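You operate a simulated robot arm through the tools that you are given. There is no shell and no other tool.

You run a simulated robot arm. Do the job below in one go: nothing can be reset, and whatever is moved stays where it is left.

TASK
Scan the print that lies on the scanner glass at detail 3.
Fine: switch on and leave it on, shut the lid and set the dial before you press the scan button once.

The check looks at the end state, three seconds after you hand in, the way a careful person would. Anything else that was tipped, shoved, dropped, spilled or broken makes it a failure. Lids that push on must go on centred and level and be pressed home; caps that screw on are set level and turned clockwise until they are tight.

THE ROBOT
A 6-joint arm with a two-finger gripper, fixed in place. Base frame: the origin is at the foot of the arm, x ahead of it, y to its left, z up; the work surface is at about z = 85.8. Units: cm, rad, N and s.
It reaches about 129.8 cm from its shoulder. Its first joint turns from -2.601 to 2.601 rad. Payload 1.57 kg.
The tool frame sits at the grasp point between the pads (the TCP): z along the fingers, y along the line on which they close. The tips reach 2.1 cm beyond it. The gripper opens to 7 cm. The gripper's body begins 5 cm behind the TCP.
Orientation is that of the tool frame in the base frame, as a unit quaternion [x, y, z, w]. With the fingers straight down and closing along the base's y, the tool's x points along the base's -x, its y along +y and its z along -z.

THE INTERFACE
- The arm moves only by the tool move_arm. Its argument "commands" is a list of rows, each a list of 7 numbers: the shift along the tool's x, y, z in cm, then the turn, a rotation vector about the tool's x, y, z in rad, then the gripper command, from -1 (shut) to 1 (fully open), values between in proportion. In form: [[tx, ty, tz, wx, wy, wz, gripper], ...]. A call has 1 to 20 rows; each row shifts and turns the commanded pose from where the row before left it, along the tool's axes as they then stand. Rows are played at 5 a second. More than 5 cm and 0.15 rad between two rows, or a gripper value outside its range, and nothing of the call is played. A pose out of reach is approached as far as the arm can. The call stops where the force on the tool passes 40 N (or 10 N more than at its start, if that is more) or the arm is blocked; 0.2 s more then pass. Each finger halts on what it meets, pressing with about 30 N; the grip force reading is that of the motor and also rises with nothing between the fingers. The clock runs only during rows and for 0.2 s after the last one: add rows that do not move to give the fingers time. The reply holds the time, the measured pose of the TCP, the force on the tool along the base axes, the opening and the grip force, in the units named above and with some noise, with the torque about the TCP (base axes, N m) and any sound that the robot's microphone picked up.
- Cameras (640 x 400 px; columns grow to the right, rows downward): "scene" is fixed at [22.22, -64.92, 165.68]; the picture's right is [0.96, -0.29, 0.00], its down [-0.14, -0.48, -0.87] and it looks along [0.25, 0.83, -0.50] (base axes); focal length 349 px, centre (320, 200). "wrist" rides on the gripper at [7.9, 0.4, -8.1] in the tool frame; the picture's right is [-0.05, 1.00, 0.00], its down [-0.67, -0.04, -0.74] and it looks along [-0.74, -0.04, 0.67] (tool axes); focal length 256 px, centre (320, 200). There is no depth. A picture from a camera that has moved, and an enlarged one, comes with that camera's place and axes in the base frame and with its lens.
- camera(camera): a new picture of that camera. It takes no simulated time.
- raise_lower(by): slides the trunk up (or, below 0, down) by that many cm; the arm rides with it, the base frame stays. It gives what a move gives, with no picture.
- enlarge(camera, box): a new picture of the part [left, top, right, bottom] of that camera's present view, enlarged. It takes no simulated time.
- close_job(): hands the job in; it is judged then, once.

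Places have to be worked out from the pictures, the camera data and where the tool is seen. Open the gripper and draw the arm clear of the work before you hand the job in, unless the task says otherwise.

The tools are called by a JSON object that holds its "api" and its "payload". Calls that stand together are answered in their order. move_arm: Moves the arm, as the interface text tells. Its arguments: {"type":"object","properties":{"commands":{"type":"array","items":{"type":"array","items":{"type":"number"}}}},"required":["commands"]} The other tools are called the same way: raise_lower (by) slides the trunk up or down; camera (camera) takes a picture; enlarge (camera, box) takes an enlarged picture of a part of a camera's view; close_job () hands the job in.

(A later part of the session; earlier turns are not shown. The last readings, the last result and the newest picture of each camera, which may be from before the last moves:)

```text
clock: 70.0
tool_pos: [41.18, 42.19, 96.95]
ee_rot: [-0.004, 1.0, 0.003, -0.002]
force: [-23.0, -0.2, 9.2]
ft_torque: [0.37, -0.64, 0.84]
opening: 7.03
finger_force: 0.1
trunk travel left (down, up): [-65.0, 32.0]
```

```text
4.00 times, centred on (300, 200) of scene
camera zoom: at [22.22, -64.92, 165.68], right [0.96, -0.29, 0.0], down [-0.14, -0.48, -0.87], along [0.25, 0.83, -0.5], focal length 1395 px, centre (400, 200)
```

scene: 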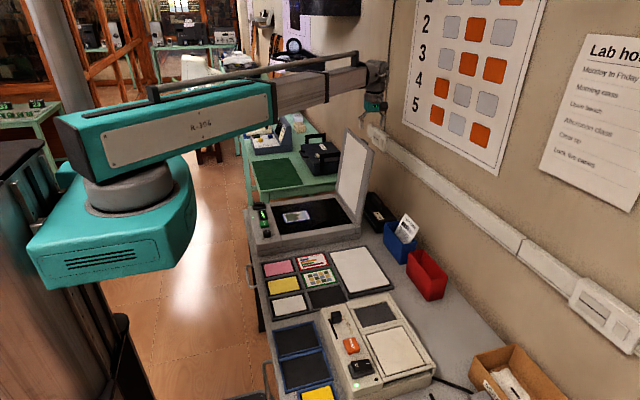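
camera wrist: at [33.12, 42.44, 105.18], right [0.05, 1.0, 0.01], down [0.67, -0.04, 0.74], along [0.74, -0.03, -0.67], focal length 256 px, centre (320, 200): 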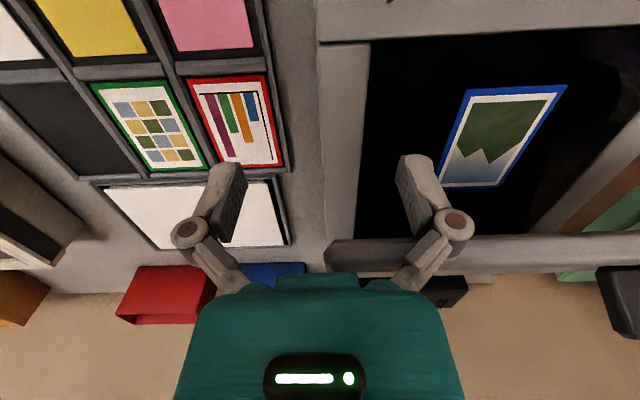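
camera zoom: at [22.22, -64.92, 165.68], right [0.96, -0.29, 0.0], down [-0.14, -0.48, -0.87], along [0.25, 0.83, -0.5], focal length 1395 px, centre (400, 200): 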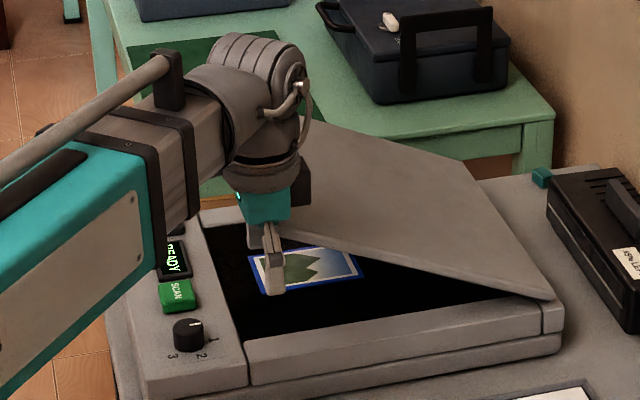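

Lowering now drags the lid up to 23 N sideways; I want less load on the scanner, so I'll use shorter lowers (0.5–0.6) with −x relief between. The scanner itself hasn't shifted in the scene view.

{"api": "move_arm", "payload": {"commands": [[0.25, 0, 0, 0, 0, 0, 1], [0.2, 0, 0, 0, 0, 0, 1], [0, 0, 0, 0, 0, 0, 1]]}}

{"api": "raise_lower", "payload": {"by": -0.5}}

{"api": "move_arm", "payload": {"commands": [[0.25, 0, 0, 0, 0, 0, 1], [0, 0, 0, 0, 0, 0, 1]]}}

{"api": "raise_lower", "payload": {"by": -0.5}}

{"api": "camera", "payload": {"camera": "wrist"}}

```text
clock: 70.8
tool_pos: [41.0, 42.13, 96.8]
ee_rot: [-0.002, 1.0, 0.002, -0.001]
force: [-8.4, 2.4, 1.7]
ft_torque: [0.01, -0.22, 0.34]
opening: 7.01
finger_force: 0.2
trunk travel left (down, up): [-65.0, 32.0]
```

```text
clock: 71.3
tool_pos: [40.85, 42.02, 96.35]
ee_rot: [-0.003, 1.0, 0.002, -0.002]
force: [-15.4, 2.9, 4.0]
ft_torque: [0.12, -0.42, 0.56]
opening: 7.0
finger_force: 0.1
trunk travel left (down, up): [-64.5, 32.5]
```

```text
clock: 71.9
tool_pos: [40.85, 42.13, 96.26]
ee_rot: [-0.002, 1.0, 0.003, -0.001]
force: [-3.2, 1.3, -0.4]
ft_torque: [-0.06, -0.07, 0.14]
opening: 6.97
finger_force: 0.1
trunk travel left (down, up): [-64.5, 32.5]
```

```text
clock: 72.4
tool_pos: [40.72, 42.09, 96.02]
ee_rot: [-0.003, 1.0, 0.003, -0.002]
force: [-10.5, 1.2, 2.8]
ft_torque: [0.05, -0.28, 0.41]
opening: 7.0
finger_force: 0.0
trunk travel left (down, up): [-64.0, 33.0]
```

```text
taken
camera wrist: at [32.68, 42.4, 104.11], right [0.05, 1.0, 0.01], down [0.67, -0.04, 0.74], along [0.74, -0.03, -0.67], focal length 256 px, centre (320, 200)
```

wrist: 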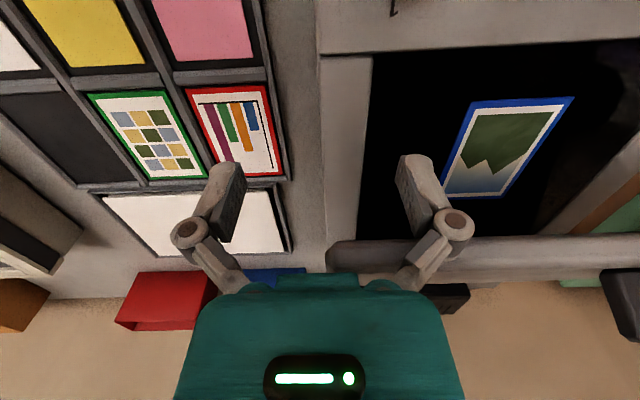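

Forces are moderate now. I continue in the same way with three more pairs.

{"api": "move_arm", "payload": {"commands": [[0.25, 0, 0, 0, 0, 0, 1], [0, 0, 0, 0, 0, 0, 1]]}}

{"api": "raise_lower", "payload": {"by": -0.5}}

{"api": "move_arm", "payload": {"commands": [[0.25, 0, 0, 0, 0, 0, 1], [0, 0, 0, 0, 0, 0, 1]]}}

{"api": "raise_lower", "payload": {"by": -0.6}}

{"api": "move_arm", "payload": {"commands": [[0.25, 0, 0, 0, 0, 0, 1], [0, 0, 0, 0, 0, 0, 1]]}}

{"api": "raise_lower", "payload": {"by": -0.6}}

{"api": "camera", "payload": {"camera": "wrist"}}

{"api": "enlarge", "payload": {"camera": "scene", "box": [250, 150, 350, 250]}}

```text
clock: 73.0
tool_pos: [40.63, 42.09, 95.89]
ee_rot: [-0.002, 1.0, 0.003, -0.001]
force: [-2.5, -0.1, -0.3]
ft_torque: [-0.08, -0.02, 0.11]
opening: 7.01
finger_force: 0.0
trunk travel left (down, up): [-64.0, 33.0]
```

```text
clock: 73.6
tool_pos: [40.56, 42.12, 95.42]
ee_rot: [-0.003, 1.0, 0.003, -0.002]
force: [-9.8, 1.0, 3.0]
ft_torque: [0.03, -0.25, 0.38]
opening: 6.99
finger_force: 0.0
trunk travel left (down, up): [-63.5, 33.5]
```

```text
clock: 74.2
tool_pos: [40.38, 42.12, 95.3]
ee_rot: [-0.002, 1.0, 0.002, -0.001]
force: [-2.2, 0.2, -0.2]
ft_torque: [0.0, -0.04, 0.09]
opening: 6.94
finger_force: 0.0
trunk travel left (down, up): [-63.5, 33.5]
```

```text
clock: 74.7
tool_pos: [40.16, 42.06, 94.85]
ee_rot: [-0.003, 1.0, 0.003, -0.002]
force: [-10.8, -0.4, 2.6]
ft_torque: [0.09, -0.25, 0.36]
opening: 6.96
finger_force: 0.1
trunk travel left (down, up): [-62.9, 34.1]
```

```text
clock: 75.3
tool_pos: [40.26, 42.05, 94.77]
ee_rot: [-0.002, 1.0, 0.002, -0.002]
force: [-1.7, -0.4, -1.1]
ft_torque: [-0.01, 0.01, 0.04]
opening: 6.95
finger_force: 0.1
trunk travel left (down, up): [-62.9, 34.1]
```

```text
clock: 75.9
tool_pos: [39.95, 42.06, 94.13]
ee_rot: [-0.002, 1.0, 0.002, -0.002]
force: [-9.8, -0.1, 1.9]
ft_torque: [0.07, -0.23, 0.36]
opening: 7.01
finger_force: 0.1
trunk travel left (down, up): [-62.3, 34.7]
```

```text
taken
camera wrist: at [31.99, 42.39, 102.4], right [0.05, 1.0, 0.01], down [0.67, -0.04, 0.74], along [0.74, -0.03, -0.67], focal length 256 px, centre (320, 200)
```

wrist: 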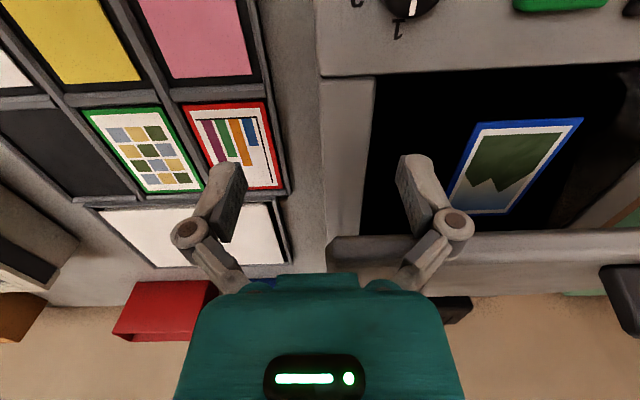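

```text
4.00 times, centred on (300, 200) of scene
camera zoom: at [22.22, -64.92, 165.68], right [0.96, -0.29, 0.0], down [-0.14, -0.48, -0.87], along [0.25, 0.83, -0.5], focal length 1395 px, centre (400, 200)
```

zoom: 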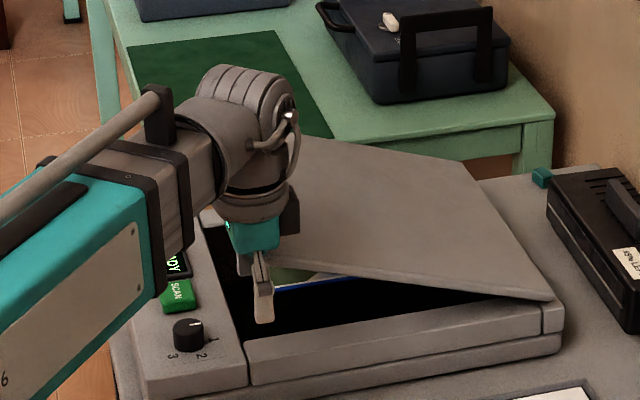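

Lid at about 16°. Continuing the pairs with 0.2/0.6.

{"api": "move_arm", "payload": {"commands": [[0.22, 0, 0, 0, 0, 0, 1], [0, 0, 0, 0, 0, 0, 1]]}}

{"api": "raise_lower", "payload": {"by": -0.6}}

{"api": "move_arm", "payload": {"commands": [[0.22, 0, 0, 0, 0, 0, 1], [0, 0, 0, 0, 0, 0, 1]]}}

{"api": "raise_lower", "payload": {"by": -0.6}}

{"api": "move_arm", "payload": {"commands": [[0.2, 0, 0, 0, 0, 0, 1], [0, 0, 0, 0, 0, 0, 1]]}}

{"api": "raise_lower", "payload": {"by": -0.6}}

{"api": "camera", "payload": {"camera": "wrist"}}

{"api": "enlarge", "payload": {"camera": "scene", "box": [250, 160, 350, 260]}}

```text
clock: 76.5
tool_pos: [39.88, 42.04, 94.1]
ee_rot: [-0.002, 1.0, 0.003, -0.002]
force: [-0.9, 0.2, -1.1]
ft_torque: [-0.04, -0.05, 0.0]
opening: 6.95
finger_force: 0.0
trunk travel left (down, up): [-62.3, 34.7]
```

```text
clock: 77.0
tool_pos: [39.63, 42.14, 93.65]
ee_rot: [-0.002, 1.0, 0.003, -0.002]
force: [-8.2, 0.3, 1.9]
ft_torque: [0.04, -0.19, 0.34]
opening: 6.97
finger_force: 0.0
trunk travel left (down, up): [-61.7, 35.3]
```

```text
clock: 77.6
tool_pos: [39.6, 42.14, 93.56]
ee_rot: [-0.002, 1.0, 0.003, -0.002]
force: [-1.7, 0.0, -1.4]
ft_torque: [-0.02, -0.02, 0.08]
opening: 6.92
finger_force: 0.1
trunk travel left (down, up): [-61.7, 35.3]
```

```text
clock: 78.2
tool_pos: [39.49, 42.08, 92.99]
ee_rot: [-0.003, 1.0, 0.003, -0.001]
force: [-8.8, -0.9, 1.3]
ft_torque: [0.07, -0.14, 0.32]
opening: 7.01
finger_force: 0.1
trunk travel left (down, up): [-61.1, 35.9]
```

```text
clock: 78.8
tool_pos: [39.59, 42.2, 92.92]
ee_rot: [-0.002, 1.0, 0.003, -0.002]
force: [-2.5, -0.6, -1.7]
ft_torque: [-0.08, -0.02, 0.06]
opening: 6.9
finger_force: 0.1
trunk travel left (down, up): [-61.1, 35.9]
```

```text
clock: 79.3
tool_pos: [39.26, 42.18, 92.4]
ee_rot: [-0.003, 1.0, 0.003, -0.002]
force: [-8.3, -0.2, 0.4]
ft_torque: [0.05, -0.13, 0.32]
opening: 6.97
finger_force: 0.3
trunk travel left (down, up): [-60.5, 36.5]
```

```text
taken
camera wrist: at [31.35, 42.45, 100.59], right [0.05, 1.0, 0.01], down [0.67, -0.04, 0.74], along [0.74, -0.03, -0.67], focal length 256 px, centre (320, 200)
```

wrist: 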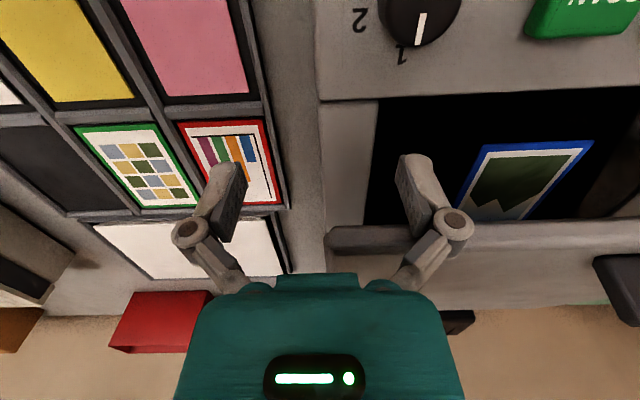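

```text
4.00 times, centred on (300, 210) of scene
camera zoom: at [22.22, -64.92, 165.68], right [0.96, -0.29, 0.0], down [-0.14, -0.48, -0.87], along [0.25, 0.83, -0.5], focal length 1395 px, centre (400, 160)
```

zoom: 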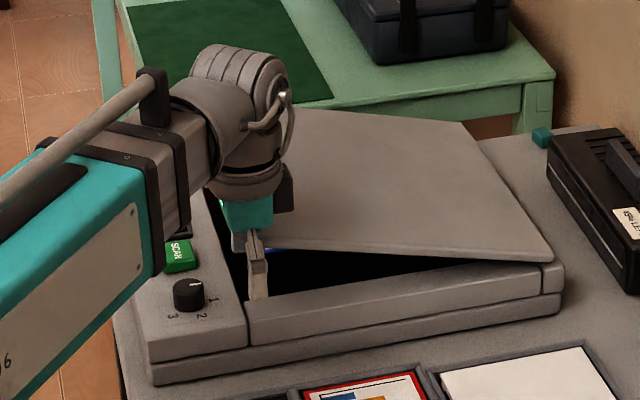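

Lid at about 12°. Two or three more pairs, then I'll check the finger's clearance to the panel.

{"api": "move_arm", "payload": {"commands": [[0.2, 0, 0, 0, 0, 0, 1], [0, 0, 0, 0, 0, 0, 1]]}}

{"api": "raise_lower", "payload": {"by": -0.6}}

{"api": "move_arm", "payload": {"commands": [[0.2, 0, 0, 0, 0, 0, 1], [0, 0, 0, 0, 0, 0, 1]]}}

{"api": "raise_lower", "payload": {"by": -0.6}}

{"api": "camera", "payload": {"camera": "wrist"}}

{"api": "enlarge", "payload": {"camera": "scene", "box": [260, 190, 320, 250]}}

```text
clock: 79.9
tool_pos: [39.23, 42.17, 92.29]
ee_rot: [-0.002, 1.0, 0.002, -0.002]
force: [-2.3, 0.7, -2.2]
ft_torque: [-0.06, -0.02, 0.16]
opening: 6.95
finger_force: 0.1
trunk travel left (down, up): [-60.5, 36.5]
```

```text
clock: 80.5
tool_pos: [39.09, 42.08, 91.76]
ee_rot: [-0.002, 1.0, 0.003, -0.002]
force: [-7.0, 0.2, 0.7]
ft_torque: [0.03, -0.08, 0.28]
opening: 6.97
finger_force: 0.0
trunk travel left (down, up): [-59.9, 37.1]
```

```text
clock: 81.1
tool_pos: [39.08, 42.31, 91.79]
ee_rot: [-0.002, 1.0, 0.003, -0.002]
force: [-2.7, 0.7, -0.8]
ft_torque: [-0.02, -0.04, 0.14]
opening: 6.96
finger_force: 0.0
trunk travel left (down, up): [-59.9, 37.1]
```

```text
clock: 81.6
tool_pos: [38.95, 42.11, 91.24]
ee_rot: [-0.003, 1.0, 0.003, -0.002]
force: [-7.3, 1.0, -0.6]
ft_torque: [0.04, -0.07, 0.29]
opening: 7.0
finger_force: 0.0
trunk travel left (down, up): [-59.3, 37.7]
```

```text
taken
camera wrist: at [31.02, 42.47, 99.39], right [0.05, 1.0, 0.01], down [0.67, -0.04, 0.74], along [0.74, -0.03, -0.67], focal length 256 px, centre (320, 200)
```

wrist: 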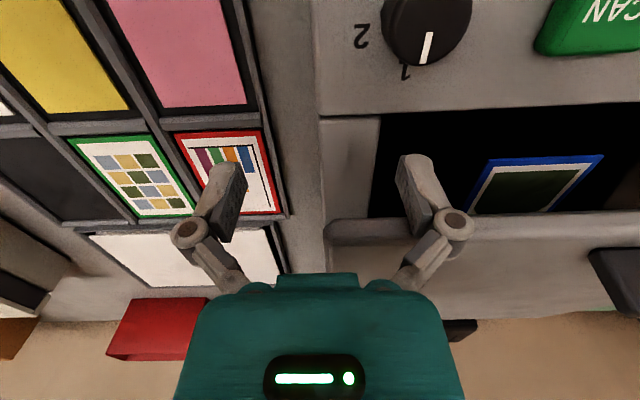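

```text
6.67 times, centred on (290, 220) of scene
camera zoom: at [22.22, -64.92, 165.68], right [0.96, -0.29, 0.0], down [-0.14, -0.48, -0.87], along [0.25, 0.83, -0.5], focal length 2325 px, centre (520, 67)
```

zoom: 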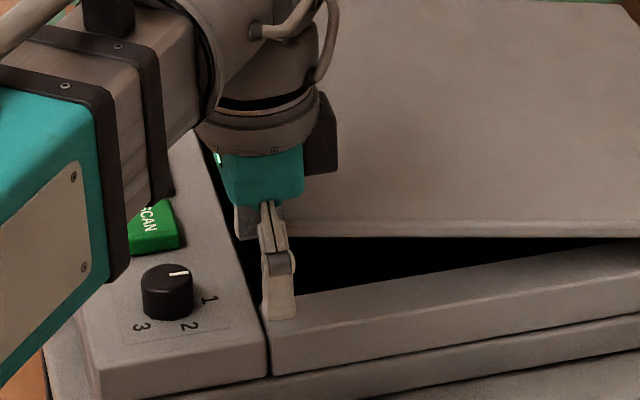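

The gap at the front is down to about 3.5 cm. I continue with three more pairs until the tip nears the panel height.

{"api": "move_arm", "payload": {"commands": [[0.18, 0, 0, 0, 0, 0, 1], [0, 0, 0, 0, 0, 0, 1]]}}

{"api": "raise_lower", "payload": {"by": -0.6}}

{"api": "move_arm", "payload": {"commands": [[0.16, 0, 0, 0, 0, 0, 1], [0, 0, 0, 0, 0, 0, 1]]}}

{"api": "raise_lower", "payload": {"by": -0.6}}

{"api": "camera", "payload": {"camera": "wrist"}}

{"api": "enlarge", "payload": {"camera": "scene", "box": [260, 190, 320, 250]}}

```text
clock: 82.2
tool_pos: [39.03, 42.14, 91.2]
ee_rot: [-0.002, 1.0, 0.002, -0.002]
force: [-3.5, -0.8, -0.7]
ft_torque: [-0.04, -0.01, 0.11]
opening: 6.94
finger_force: 0.1
trunk travel left (down, up): [-59.3, 37.7]
```

```text
clock: 82.8
tool_pos: [39.01, 42.24, 90.55]
ee_rot: [-0.003, 1.0, 0.003, -0.003]
force: [-6.7, 0.0, 0.4]
ft_torque: [-0.01, -0.08, 0.22]
opening: 6.93
finger_force: 0.0
trunk travel left (down, up): [-58.7, 38.3]
```

```text
clock: 83.4
tool_pos: [38.85, 42.14, 90.56]
ee_rot: [-0.001, 1.0, 0.003, -0.002]
force: [-3.3, 0.3, -0.4]
ft_torque: [-0.07, 0.0, 0.11]
opening: 6.92
finger_force: 0.0
trunk travel left (down, up): [-58.7, 38.3]
```

```text
clock: 83.9
tool_pos: [38.78, 42.09, 89.97]
ee_rot: [-0.003, 1.0, 0.002, -0.001]
force: [-7.0, 0.6, -0.1]
ft_torque: [0.02, -0.04, 0.23]
opening: 6.94
finger_force: 0.0
trunk travel left (down, up): [-58.1, 38.9]
```

```text
taken
camera wrist: at [30.77, 42.5, 98.18], right [0.05, 1.0, 0.01], down [0.67, -0.04, 0.74], along [0.74, -0.03, -0.67], focal length 256 px, centre (320, 200)
```

wrist: 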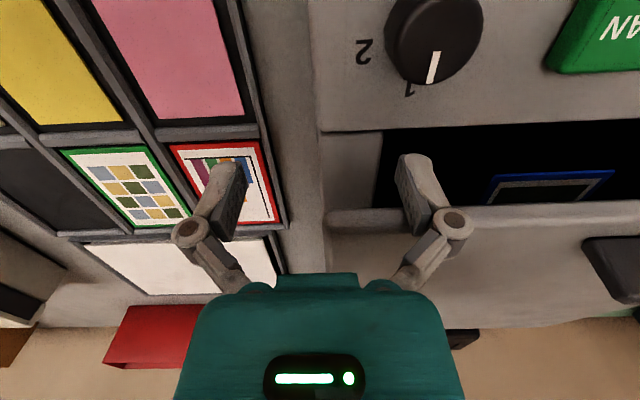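

```text
6.67 times, centred on (290, 220) of scene
camera zoom: at [22.22, -64.92, 165.68], right [0.96, -0.29, 0.0], down [-0.14, -0.48, -0.87], along [0.25, 0.83, -0.5], focal length 2325 px, centre (520, 67)
```

zoom: 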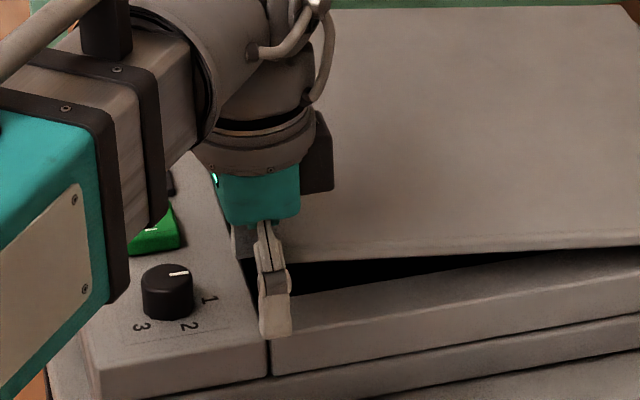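

About 2 cm of gap remains. One more pair, then I'll ease the finger off in −x.

{"api": "move_arm", "payload": {"commands": [[0.15, 0, 0, 0, 0, 0, 1], [0, 0, 0, 0, 0, 0, 1]]}}

{"api": "raise_lower", "payload": {"by": -0.6}}

{"api": "move_arm", "payload": {"commands": [[0.15, 0, 0, 0, 0, 0, 1], [0, 0, 0, 0, 0, 0, 1]]}}

{"api": "camera", "payload": {"camera": "wrist"}}

{"api": "enlarge", "payload": {"camera": "scene", "box": [260, 190, 320, 250]}}

```text
clock: 84.5
tool_pos: [38.59, 42.07, 90.0]
ee_rot: [-0.001, 1.0, 0.002, -0.002]
force: [-0.6, 0.3, -0.4]
ft_torque: [0.01, -0.01, 0.02]
opening: 6.92
finger_force: 0.1
trunk travel left (down, up): [-58.1, 38.9]
```

```text
clock: 85.1
tool_pos: [38.64, 42.2, 89.35]
ee_rot: [-0.001, 1.0, 0.003, -0.001]
force: [-0.4, 0.4, -0.1]
ft_torque: [-0.01, 0.02, -0.02]
opening: 7.01
finger_force: 0.1
trunk travel left (down, up): [-57.5, 39.5]
```

```text
clock: 85.7
tool_pos: [38.51, 42.25, 89.39]
ee_rot: [-0.001, 1.0, 0.003, -0.002]
force: [0.1, 0.6, 0.2]
ft_torque: [-0.01, 0.0, 0.02]
opening: 6.98
finger_force: 0.1
trunk travel left (down, up): [-57.5, 39.5]
```

```text
taken
camera wrist: at [30.55, 42.48, 97.56], right [0.05, 1.0, 0.01], down [0.67, -0.04, 0.74], along [0.74, -0.03, -0.67], focal length 256 px, centre (320, 200)
```

wrist: 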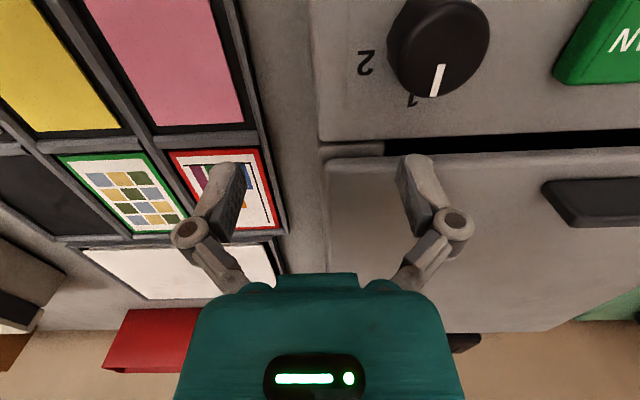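

```text
6.67 times, centred on (290, 220) of scene
camera zoom: at [22.22, -64.92, 165.68], right [0.96, -0.29, 0.0], down [-0.14, -0.48, -0.87], along [0.25, 0.83, -0.5], focal length 2325 px, centre (520, 67)
```

zoom: 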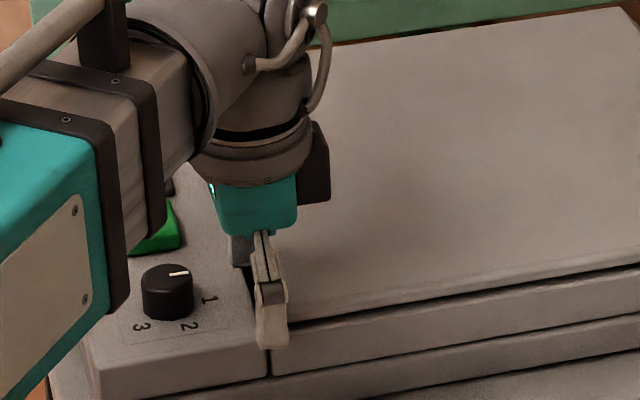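

The lid has come down and force is zero. I'll raise the trunk clear and check how the lid sits.

{"api": "raise_lower", "payload": {"by": 12}}

{"api": "camera", "payload": {"camera": "wrist"}}

{"api": "camera", "payload": {"camera": "scene"}}

{"api": "enlarge", "payload": {"camera": "scene", "box": [250, 170, 380, 260]}}

```text
clock: 87.2
tool_pos: [38.52, 42.2, 101.41]
ee_rot: [-0.001, 1.0, 0.003, -0.002]
force: [0.2, -0.3, 0.5]
ft_torque: [0.0, 0.02, -0.04]
opening: 7.0
finger_force: 0.1
trunk travel left (down, up): [-69.5, 27.5]
```

```text
taken
camera wrist: at [30.55, 42.49, 109.56], right [0.05, 1.0, 0.01], down [0.67, -0.04, 0.74], along [0.74, -0.03, -0.67], focal length 256 px, centre (320, 200)
```

wrist: 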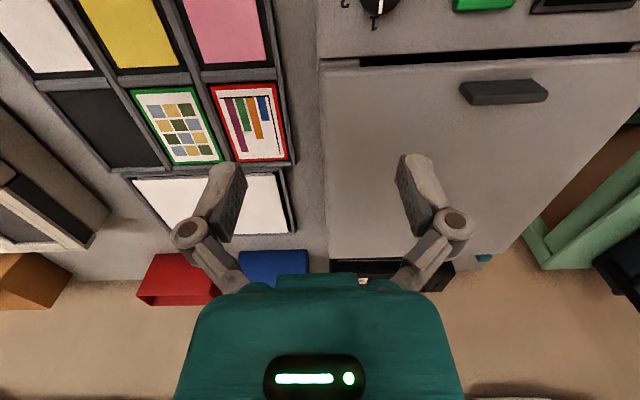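

```text
taken
```

scene: 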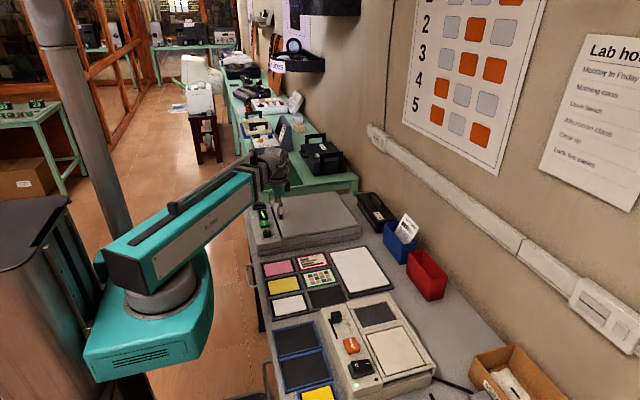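

```text
4.44 times, centred on (315, 215) of scene
camera zoom: at [22.22, -64.92, 165.68], right [0.96, -0.29, 0.0], down [-0.14, -0.48, -0.87], along [0.25, 0.83, -0.5], focal length 1550 px, centre (342, 133)
```

zoom: 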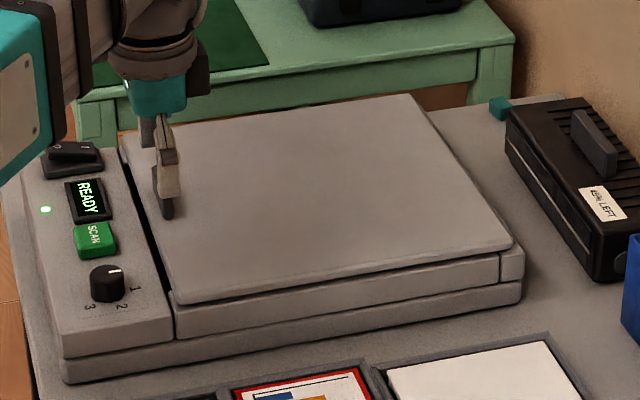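

The lid looks shut and the display still says READY. I'll enlarge the seam to see whether it sits fully down.

{"api": "enlarge", "payload": {"camera": "scene", "box": [275, 215, 345, 255]}}

{"api": "enlarge", "payload": {"camera": "wrist", "box": [310, 0, 640, 130]}}

```text
9.14 times, centred on (310, 235) of scene
camera zoom: at [22.22, -64.92, 165.68], right [0.96, -0.29, 0.0], down [-0.14, -0.48, -0.87], along [0.25, 0.83, -0.5], focal length 3188 px, centre (411, -120)
```

zoom: 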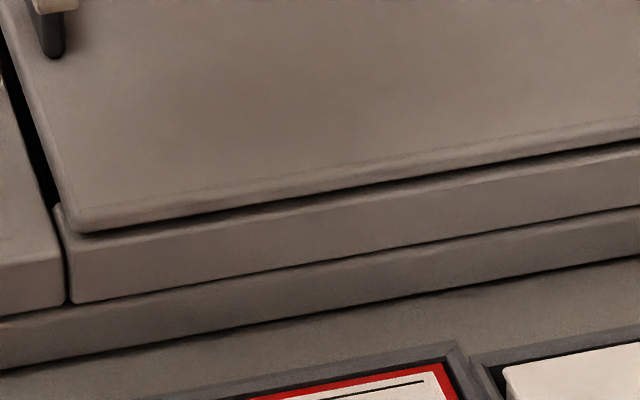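

```text
1.94 times, centred on (475, 65) of wrist
camera zoom: at [30.55, 42.49, 109.56], right [0.05, 1.0, 0.01], down [0.67, -0.04, 0.74], along [0.74, -0.03, -0.67], focal length 496 px, centre (19, 462)
```

zoom: 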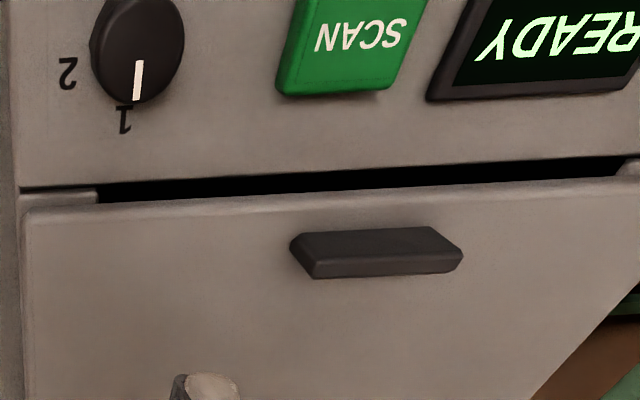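

The seam looks even. To be sure the lid is home I'll close the gripper, go over the lid's front edge at about (42, 48), and press lightly.

{"api": "move_arm", "payload": {"commands": [[-1.2, 1.9, 0, 0, 0, 0, -1], [-1.2, 1.9, 0, 0, 0, 0, -1], [-1.2, 1.9, 0, 0, 0, 0, -1], [0, 0, 0, 0, 0, 0, -1], [0, 0, 0, 0, 0, 0, -1], [0, 0, 0, 0, 0, 0, -1], [0, 0, 0, 0, 0, 0, -1], [0, 0, 0, 0, 0, 0, -1]]}}

{"api": "raise_lower", "payload": {"by": -9}}

{"api": "raise_lower", "payload": {"by": -0.6}}

{"api": "enlarge", "payload": {"camera": "scene", "box": [260, 190, 320, 250]}}

```text
clock: 89.0
tool_pos: [41.9, 47.86, 101.3]
ee_rot: [-0.001, 1.0, 0.003, -0.002]
force: [-0.5, 0.1, -0.3]
ft_torque: [0.03, 0.0, 0.0]
opening: 0.0
finger_force: 28.3
trunk travel left (down, up): [-69.5, 27.5]
```

```text
clock: 90.2
tool_pos: [41.95, 47.98, 92.28]
ee_rot: [-0.002, 1.0, 0.003, -0.001]
force: [-0.4, 0.8, 0.7]
ft_torque: [0.0, -0.02, -0.02]
opening: 0.01
finger_force: 28.0
trunk travel left (down, up): [-60.5, 36.5]
```

```text
clock: 90.8
tool_pos: [41.99, 47.95, 91.76]
ee_rot: [-0.001, 1.0, 0.002, -0.002]
force: [-0.5, 0.0, -0.2]
ft_torque: [-0.02, 0.02, 0.01]
opening: 0.01
finger_force: 28.4
trunk travel left (down, up): [-59.9, 37.1]
```

```text
6.67 times, centred on (290, 220) of scene
camera zoom: at [22.22, -64.92, 165.68], right [0.96, -0.29, 0.0], down [-0.14, -0.48, -0.87], along [0.25, 0.83, -0.5], focal length 2325 px, centre (520, 67)
```

zoom: 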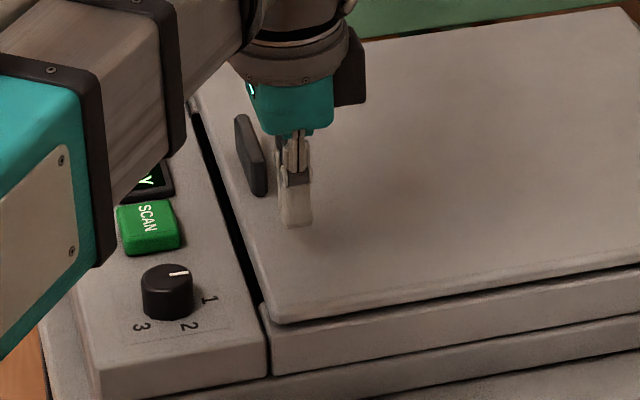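

The fingertip is just above the lid. I step down gently until I feel contact.

{"api": "raise_lower", "payload": {"by": -0.3}}

{"api": "raise_lower", "payload": {"by": -0.3}}

{"api": "raise_lower", "payload": {"by": -0.3}}

```text
clock: 91.3
tool_pos: [41.95, 47.98, 91.43]
ee_rot: [-0.002, 1.0, 0.003, -0.001]
force: [0.2, 0.4, -0.3]
ft_torque: [-0.03, -0.02, 0.03]
opening: 0.01
finger_force: 28.3
trunk travel left (down, up): [-59.6, 37.4]
```

```text
clock: 91.8
tool_pos: [42.05, 47.95, 91.2]
ee_rot: [-0.002, 1.0, 0.003, -0.002]
force: [-0.8, -0.3, 1.0]
ft_torque: [-0.02, 0.01, 0.02]
opening: 0.0
finger_force: 28.6
trunk travel left (down, up): [-59.3, 37.7]
```

```text
clock: 92.3
tool_pos: [41.93, 47.95, 90.84]
ee_rot: [-0.001, 1.0, 0.002, -0.001]
force: [0.3, 0.6, 0.9]
ft_torque: [0.01, -0.01, 0.0]
opening: 0.0
finger_force: 28.6
trunk travel left (down, up): [-59.0, 38.0]
```

Still no contact at TCP z=90.84. Continuing in 0.3 cm steps.

{"api": "raise_lower", "payload": {"by": -0.3}}

{"api": "raise_lower", "payload": {"by": -0.3}}

{"api": "enlarge", "payload": {"camera": "scene", "box": [260, 190, 320, 250]}}

```text
clock: 92.8
tool_pos: [42.08, 47.76, 90.66]
ee_rot: [-0.001, 1.0, 0.002, -0.002]
force: [0.0, -0.2, -0.8]
ft_torque: [0.03, 0.02, 0.02]
opening: 0.02
finger_force: 28.4
trunk travel left (down, up): [-58.7, 38.3]
```

```text
clock: 93.4
tool_pos: [42.0, 47.95, 90.3]
ee_rot: [-0.001, 1.0, 0.003, -0.002]
force: [0.3, 0.4, -0.5]
ft_torque: [-0.01, -0.01, 0.05]
opening: 0.0
finger_force: 28.8
trunk travel left (down, up): [-58.4, 38.6]
```

```text
6.67 times, centred on (290, 220) of scene
camera zoom: at [22.22, -64.92, 165.68], right [0.96, -0.29, 0.0], down [-0.14, -0.48, -0.87], along [0.25, 0.83, -0.5], focal length 2325 px, centre (520, 67)
```

zoom: 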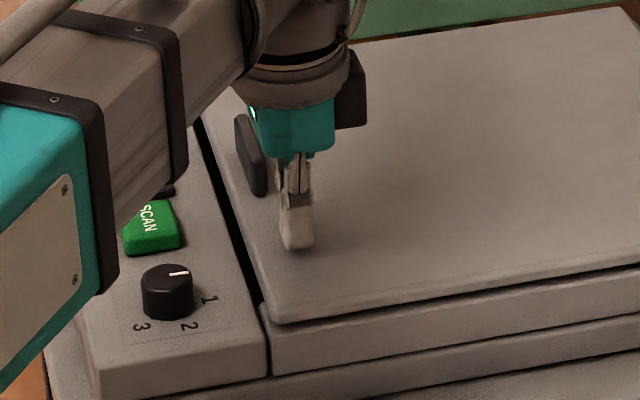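

The finger's shadow is closing in; contact should be near. Two more small steps.

{"api": "raise_lower", "payload": {"by": -0.3}}

{"api": "raise_lower", "payload": {"by": -0.3}}

{"api": "enlarge", "payload": {"camera": "scene", "box": [260, 190, 320, 250]}}

```text
clock: 93.9
tool_pos: [42.0, 47.9, 89.94]
ee_rot: [-0.002, 1.0, 0.003, -0.002]
force: [-0.7, 0.4, -0.6]
ft_torque: [-0.02, -0.01, -0.04]
opening: 0.01
finger_force: 28.8
trunk travel left (down, up): [-58.1, 38.9]
```

```text
clock: 94.4
tool_pos: [41.97, 47.92, 89.64]
ee_rot: [-0.001, 1.0, 0.003, -0.002]
force: [-0.1, 0.1, -0.3]
ft_torque: [0.04, -0.03, -0.02]
opening: 0.0
finger_force: 28.9
trunk travel left (down, up): [-57.8, 39.2]
```

```text
6.67 times, centred on (290, 220) of scene
camera zoom: at [22.22, -64.92, 165.68], right [0.96, -0.29, 0.0], down [-0.14, -0.48, -0.87], along [0.25, 0.83, -0.5], focal length 2325 px, centre (520, 67)
```

zoom: 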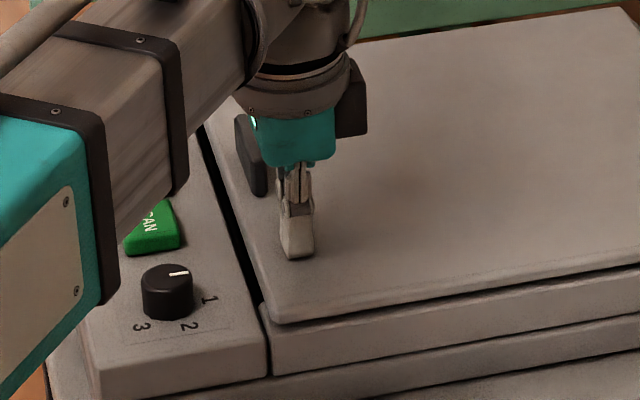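

Still free at TCP z=89.64. Continuing slowly.

{"api": "raise_lower", "payload": {"by": -0.3}}

{"api": "raise_lower", "payload": {"by": -0.2}}

```text
clock: 95.1
tool_pos: [41.95, 47.98, 89.46]
ee_rot: [-0.002, 1.0, 0.004, 0.0]
force: [-0.8, 0.8, 27.9]
ft_torque: [-0.07, -0.04, 0.01]
opening: 0.6
finger_force: 28.5
trunk travel left (down, up): [-57.5, 39.5]
stopped: the force on the tool passed its limit at 41 N (the readings are from after the stop); the commanded pose is now the measured one
```

```text
clock: 95.5
tool_pos: [41.92, 48.0, 89.51]
ee_rot: [-0.001, 1.0, 0.004, 0.0]
force: [-0.5, 0.4, 34.8]
ft_torque: [-0.04, -0.02, -0.02]
opening: 0.61
finger_force: 28.4
trunk travel left (down, up): [-57.5, 39.5]
stopped: the force on the tool passed its limit at 45 N (the readings are from after the stop); the commanded pose is now the measured one
```

The lid is firm at 41–45 N downward with its top at about z=87.4, so it's home. I raise up and move to view the dial.

{"api": "raise_lower", "payload": {"by": 16}}

{"api": "move_arm", "payload": {"commands": [[4, -0.5, 0, 0, 0, 0, -1], [4, -0.5, 0, 0, 0, 0, -1], [4, -0.5, 0, 0, 0, 0, -1], [3, -0.5, 0, 0, 0, 0, -1], [0, 0, 0, 0, 0, 0, -1]]}}

{"api": "camera", "payload": {"camera": "wrist"}}

{"api": "enlarge", "payload": {"camera": "scene", "box": [250, 170, 380, 260]}}

```text
clock: 97.3
tool_pos: [42.15, 48.08, 105.39]
ee_rot: [-0.002, 1.0, 0.004, -0.001]
force: [-0.2, 0.5, 0.3]
ft_torque: [-0.01, 0.01, -0.05]
opening: 0.01
finger_force: 28.6
trunk travel left (down, up): [-73.5, 23.5]
```

```text
clock: 98.5
tool_pos: [27.15, 46.11, 105.32]
ee_rot: [-0.001, 1.0, 0.004, 0.0]
force: [0.6, 0.1, -0.6]
ft_torque: [-0.02, -0.03, 0.02]
opening: 0.01
finger_force: 29.0
trunk travel left (down, up): [-73.5, 23.5]
```

```text
taken
camera wrist: at [19.17, 46.3, 113.57], right [0.05, 1.0, 0.01], down [0.67, -0.04, 0.74], along [0.74, -0.03, -0.67], focal length 256 px, centre (320, 200)
```

wrist: 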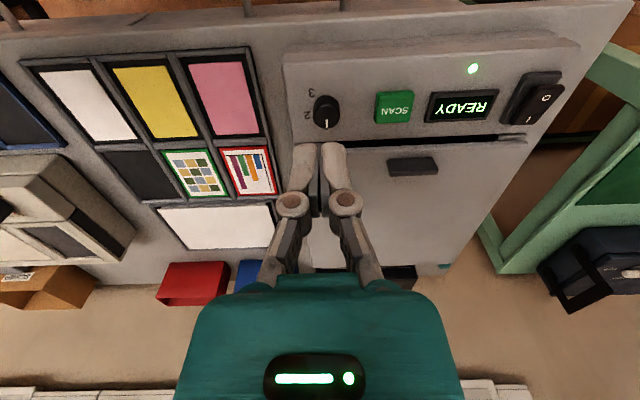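

```text
4.44 times, centred on (315, 215) of scene
camera zoom: at [22.22, -64.92, 165.68], right [0.96, -0.29, 0.0], down [-0.14, -0.48, -0.87], along [0.25, 0.83, -0.5], focal length 1550 px, centre (342, 133)
```

zoom: 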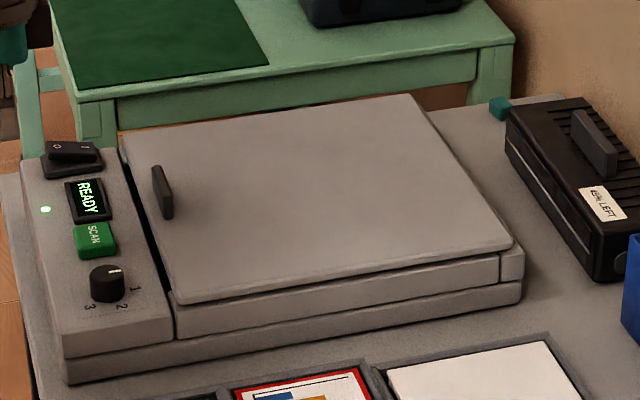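

The lid sits flat and closed, READY lit. Now I zoom in on the dial for its centre and mark angles.

{"api": "enlarge", "payload": {"camera": "wrist", "box": [285, 75, 365, 145]}}

{"api": "enlarge", "payload": {"camera": "scene", "box": [255, 220, 285, 250]}}

```text
5.71 times, centred on (325, 110) of wrist
camera zoom: at [19.17, 46.3, 113.57], right [0.05, 1.0, 0.01], down [0.67, -0.04, 0.74], along [0.74, -0.03, -0.67], focal length 1463 px, centre (291, 714)
```

zoom: 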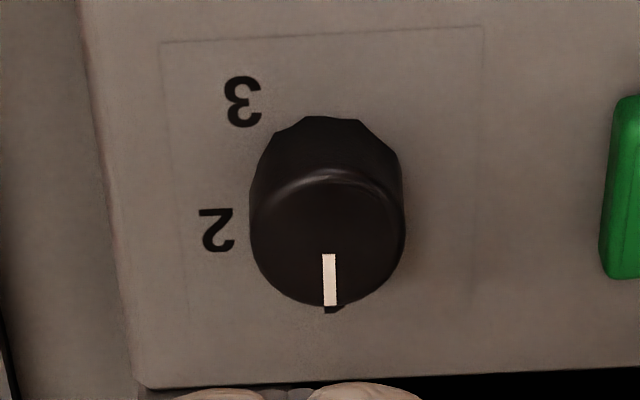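

```text
13.33 times, centred on (270, 235) of scene
camera zoom: at [22.22, -64.92, 165.68], right [0.96, -0.29, 0.0], down [-0.14, -0.48, -0.87], along [0.25, 0.83, -0.5], focal length 4649 px, centre (987, -267)
```

zoom: 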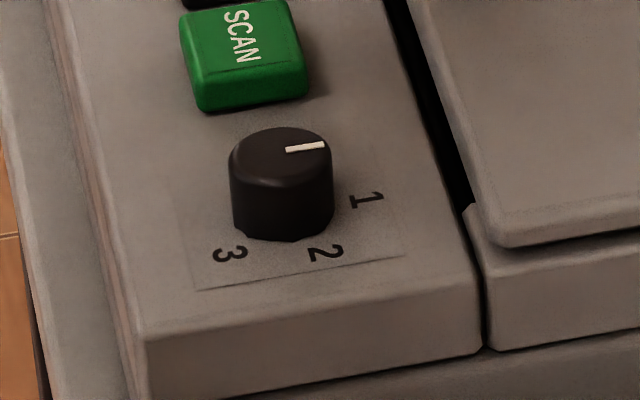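

Dial centre works out at about (34.0, 46.5), top z≈88.1, diameter ≈2.9 cm; marks 1/2/3 sit at about 0°, −70°, −140°, so it must turn about 140° clockwise. I'll go above it, pre-yaw −70°, with the fingers partly open.

{"api": "move_arm", "payload": {"commands": [[-3.4, 0.2, 0, 0, 0, 0, 0.35], [-3.4, 0.2, 0, 0, 0, 0, 0.35], [0, 0, 0, 0, 0, -0.136, 0.35], [0, 0, 0, 0, 0, -0.136, 0.35], [0, 0, 0, 0, 0, -0.136, 0.35], [0, 0, 0, 0, 0, -0.136, 0.35], [0, 0, 0, 0, 0, -0.136, 0.35], [0, 0, 0, 0, 0, -0.136, 0.35], [0, 0, 0, 0, 0, -0.136, 0.35], [0, 0, 0, 0, 0, -0.136, 0.35], [0, 0, 0, 0, 0, -0.132, 0.35], [0, 0, 0, 0, 0, 0, 0.35]]}}

{"api": "camera", "payload": {"camera": "wrist"}}

{"api": "enlarge", "payload": {"camera": "scene", "box": [230, 150, 310, 250]}}

```text
clock: 101.1
tool_pos: [34.03, 46.36, 105.37]
ee_rot: [-0.576, 0.818, 0.004, 0.002]
force: [0.2, -0.6, -0.4]
ft_torque: [0.02, 0.0, 0.0]
opening: 4.74
finger_force: 0.1
trunk travel left (down, up): [-73.5, 23.5]
```

```text
taken
camera wrist: at [30.73, 39.05, 113.5], right [-0.92, 0.39, 0.0], down [0.26, 0.61, 0.75], along [0.29, 0.69, -0.66], focal length 256 px, centre (320, 200)
```

wrist: 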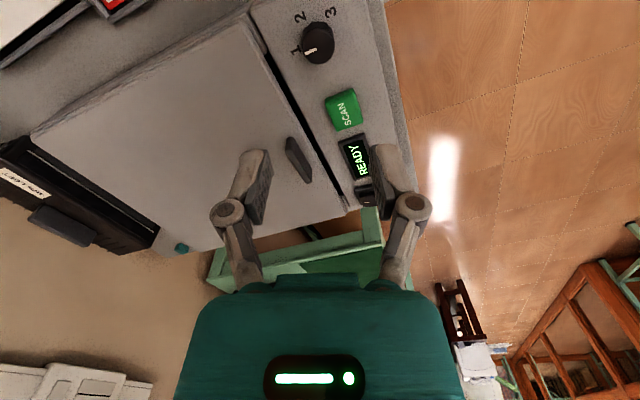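

```text
4.00 times, centred on (270, 200) of scene
camera zoom: at [22.22, -64.92, 165.68], right [0.96, -0.29, 0.0], down [-0.14, -0.48, -0.87], along [0.25, 0.83, -0.5], focal length 1395 px, centre (520, 200)
```

zoom: 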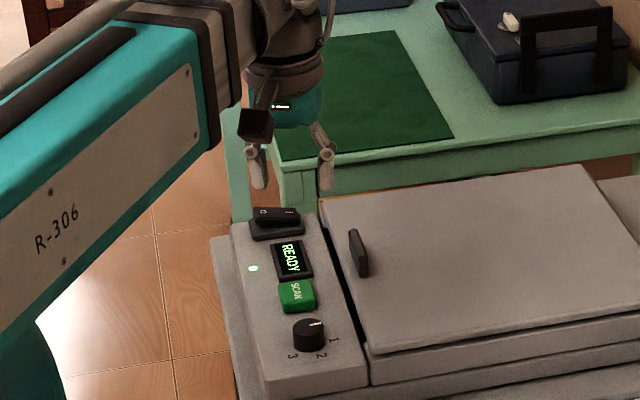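

The dial projects to about (34.0, 46.3), right below the TCP. I lower 10 cm to check alignment from both cameras.

{"api": "raise_lower", "payload": {"by": -10}}

{"api": "camera", "payload": {"camera": "wrist"}}

{"api": "enlarge", "payload": {"camera": "scene", "box": [245, 195, 305, 255]}}

```text
clock: 102.4
tool_pos: [33.83, 46.51, 95.44]
ee_rot: [-0.574, 0.819, 0.003, 0.001]
force: [0.2, -0.8, -0.1]
ft_torque: [0.02, -0.01, -0.02]
opening: 4.76
finger_force: 0.0
trunk travel left (down, up): [-63.5, 33.5]
```

```text
taken
camera wrist: at [30.72, 39.05, 103.51], right [-0.92, 0.39, 0.0], down [0.26, 0.61, 0.75], along [0.29, 0.69, -0.66], focal length 256 px, centre (320, 200)
```

wrist: 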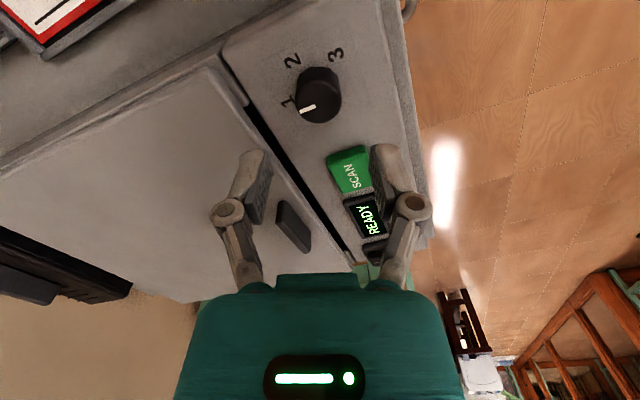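

```text
6.67 times, centred on (275, 225) of scene
camera zoom: at [22.22, -64.92, 165.68], right [0.96, -0.29, 0.0], down [-0.14, -0.48, -0.87], along [0.25, 0.83, -0.5], focal length 2325 px, centre (620, 33)
```

zoom: 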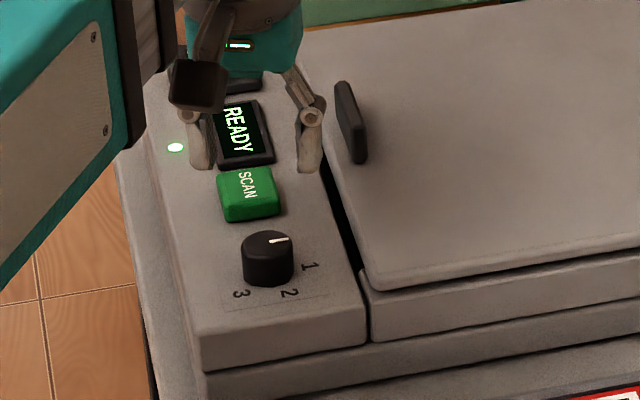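

Alignment is good to within a few millimetres. I'll zoom in on the wrist view for the final offset.

{"api": "enlarge", "payload": {"camera": "wrist", "box": [270, 40, 370, 140]}}

```text
4.00 times, centred on (320, 90) of wrist
camera zoom: at [30.72, 39.05, 103.51], right [-0.92, 0.39, 0.0], down [0.26, 0.61, 0.75], along [0.29, 0.69, -0.66], focal length 1024 px, centre (320, 640)
```

zoom: 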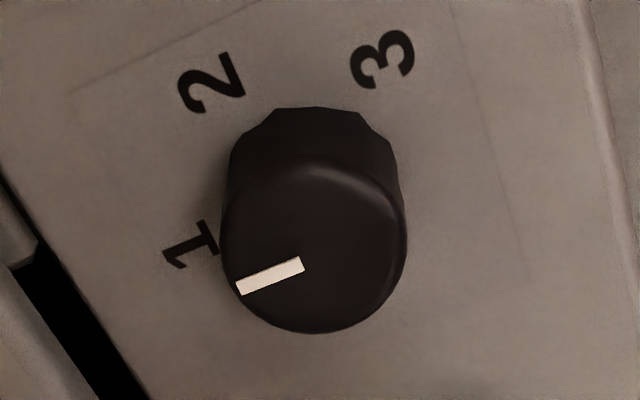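

Offset is only about 1 mm. I lower 5.5 cm, check, then the rest.

{"api": "raise_lower", "payload": {"by": -5.5}}

{"api": "enlarge", "payload": {"camera": "scene", "box": [245, 205, 305, 265]}}

{"api": "camera", "payload": {"camera": "wrist"}}

```text
clock: 103.4
tool_pos: [33.98, 46.42, 89.87]
ee_rot: [-0.574, 0.819, 0.003, 0.001]
force: [-0.2, -0.2, 0.7]
ft_torque: [0.02, -0.01, 0.02]
opening: 4.72
finger_force: 0.0
trunk travel left (down, up): [-58.0, 39.0]
```

```text
6.67 times, centred on (275, 235) of scene
camera zoom: at [22.22, -64.92, 165.68], right [0.96, -0.29, 0.0], down [-0.14, -0.48, -0.87], along [0.25, 0.83, -0.5], focal length 2325 px, centre (620, -33)
```

zoom: 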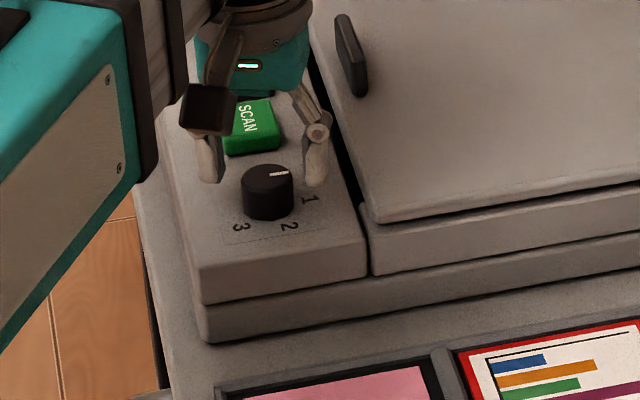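

```text
taken
camera wrist: at [30.72, 39.05, 98.0], right [-0.92, 0.39, 0.0], down [0.26, 0.61, 0.75], along [0.29, 0.69, -0.66], focal length 256 px, centre (320, 200)
```

wrist: 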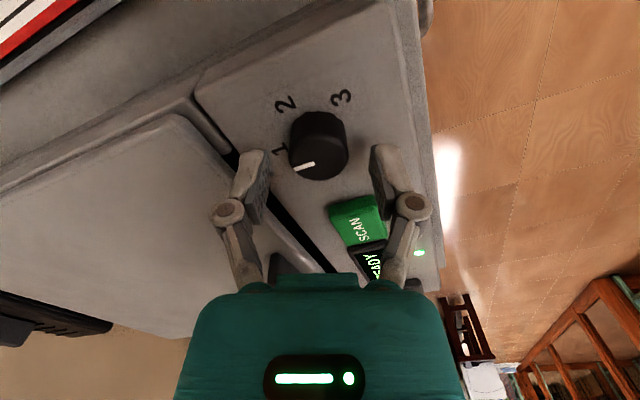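

The fingers straddle the knob nicely. I lower another 1.2 cm in two steps.

{"api": "raise_lower", "payload": {"by": -0.7}}

{"api": "raise_lower", "payload": {"by": -0.5}}

{"api": "enlarge", "payload": {"camera": "scene", "box": [250, 215, 290, 255]}}

{"api": "enlarge", "payload": {"camera": "wrist", "box": [220, 80, 420, 220]}}

```text
clock: 104.0
tool_pos: [34.0, 46.46, 89.1]
ee_rot: [-0.574, 0.819, 0.003, 0.002]
force: [-0.1, 0.5, -0.1]
ft_torque: [0.02, 0.01, -0.01]
opening: 4.75
finger_force: 0.1
trunk travel left (down, up): [-57.3, 39.7]
```

```text
clock: 104.5
tool_pos: [33.91, 46.39, 88.63]
ee_rot: [-0.575, 0.818, 0.003, 0.002]
force: [-0.9, 0.4, -0.6]
ft_torque: [-0.02, -0.02, 0.03]
opening: 4.74
finger_force: 0.0
trunk travel left (down, up): [-56.8, 40.2]
```

```text
10.00 times, centred on (270, 235) of scene
camera zoom: at [22.22, -64.92, 165.68], right [0.96, -0.29, 0.0], down [-0.14, -0.48, -0.87], along [0.25, 0.83, -0.5], focal length 3487 px, centre (820, -150)
```

zoom: 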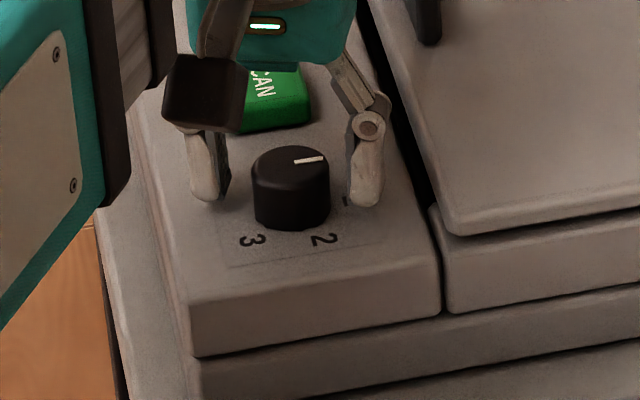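

```text
2.86 times, centred on (320, 150) of wrist
camera zoom: at [30.72, 39.06, 96.8], right [-0.92, 0.39, 0.0], down [0.26, 0.61, 0.75], along [0.29, 0.69, -0.66], focal length 731 px, centre (320, 343)
```

zoom: 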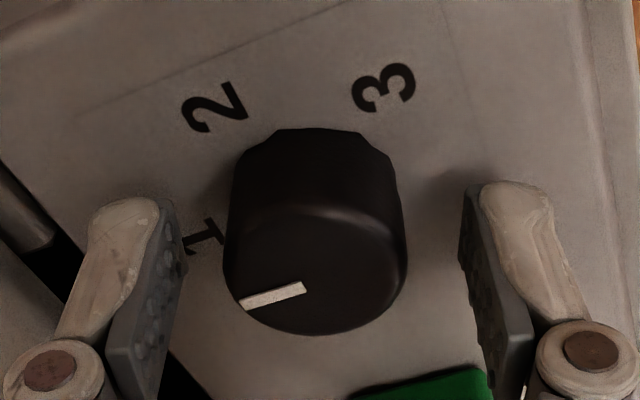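

Tips sit about 3–4 mm above the panel on both sides of the knob. I raise 2 mm (tips dip as they close) and close on the knob.

{"api": "raise_lower", "payload": {"by": 0.2}}

{"api": "move_arm", "payload": {"commands": [[0, 0, 0, 0, 0, 0, -1], [0, 0, 0, 0, 0, 0, -1], [0, 0, 0, 0, 0, 0, -1], [0, 0, 0, 0, 0, 0, -1], [0, 0, 0, 0, 0, 0, -1]]}}

{"api": "enlarge", "payload": {"camera": "scene", "box": [250, 215, 290, 255]}}

{"api": "enlarge", "payload": {"camera": "wrist", "box": [220, 80, 420, 220]}}

```text
clock: 105.0
tool_pos: [33.92, 46.52, 88.9]
ee_rot: [-0.575, 0.818, 0.004, 0.002]
force: [0.2, -0.7, 0.6]
ft_torque: [0.02, -0.03, -0.02]
opening: 4.73
finger_force: 0.0
trunk travel left (down, up): [-57.0, 40.0]
```

```text
clock: 106.2
tool_pos: [33.97, 46.48, 88.9]
ee_rot: [-0.574, 0.819, 0.004, 0.002]
force: [9.7, -1.8, 7.2]
ft_torque: [-0.26, -0.26, -0.01]
opening: 2.91
finger_force: 32.3
trunk travel left (down, up): [-57.0, 40.0]
```

```text
10.00 times, centred on (270, 235) of scene
camera zoom: at [22.22, -64.92, 165.68], right [0.96, -0.29, 0.0], down [-0.14, -0.48, -0.87], along [0.25, 0.83, -0.5], focal length 3487 px, centre (820, -150)
```

zoom: 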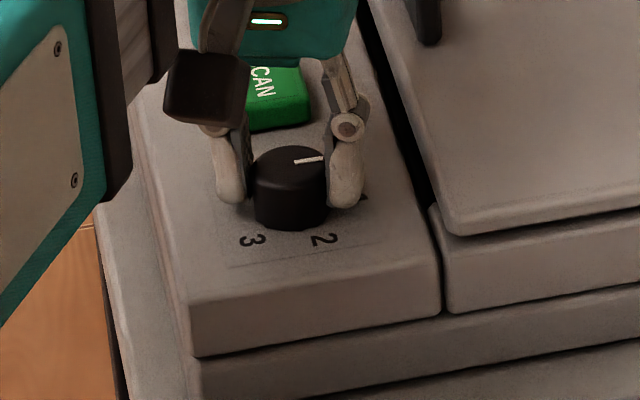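

```text
2.86 times, centred on (320, 150) of wrist
camera zoom: at [30.8, 39.03, 97.01], right [-0.92, 0.39, 0.0], down [0.26, 0.61, 0.75], along [0.29, 0.69, -0.66], focal length 731 px, centre (320, 343)
```

zoom: 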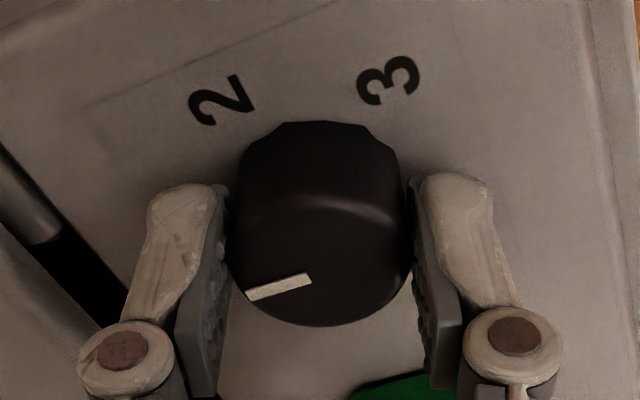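

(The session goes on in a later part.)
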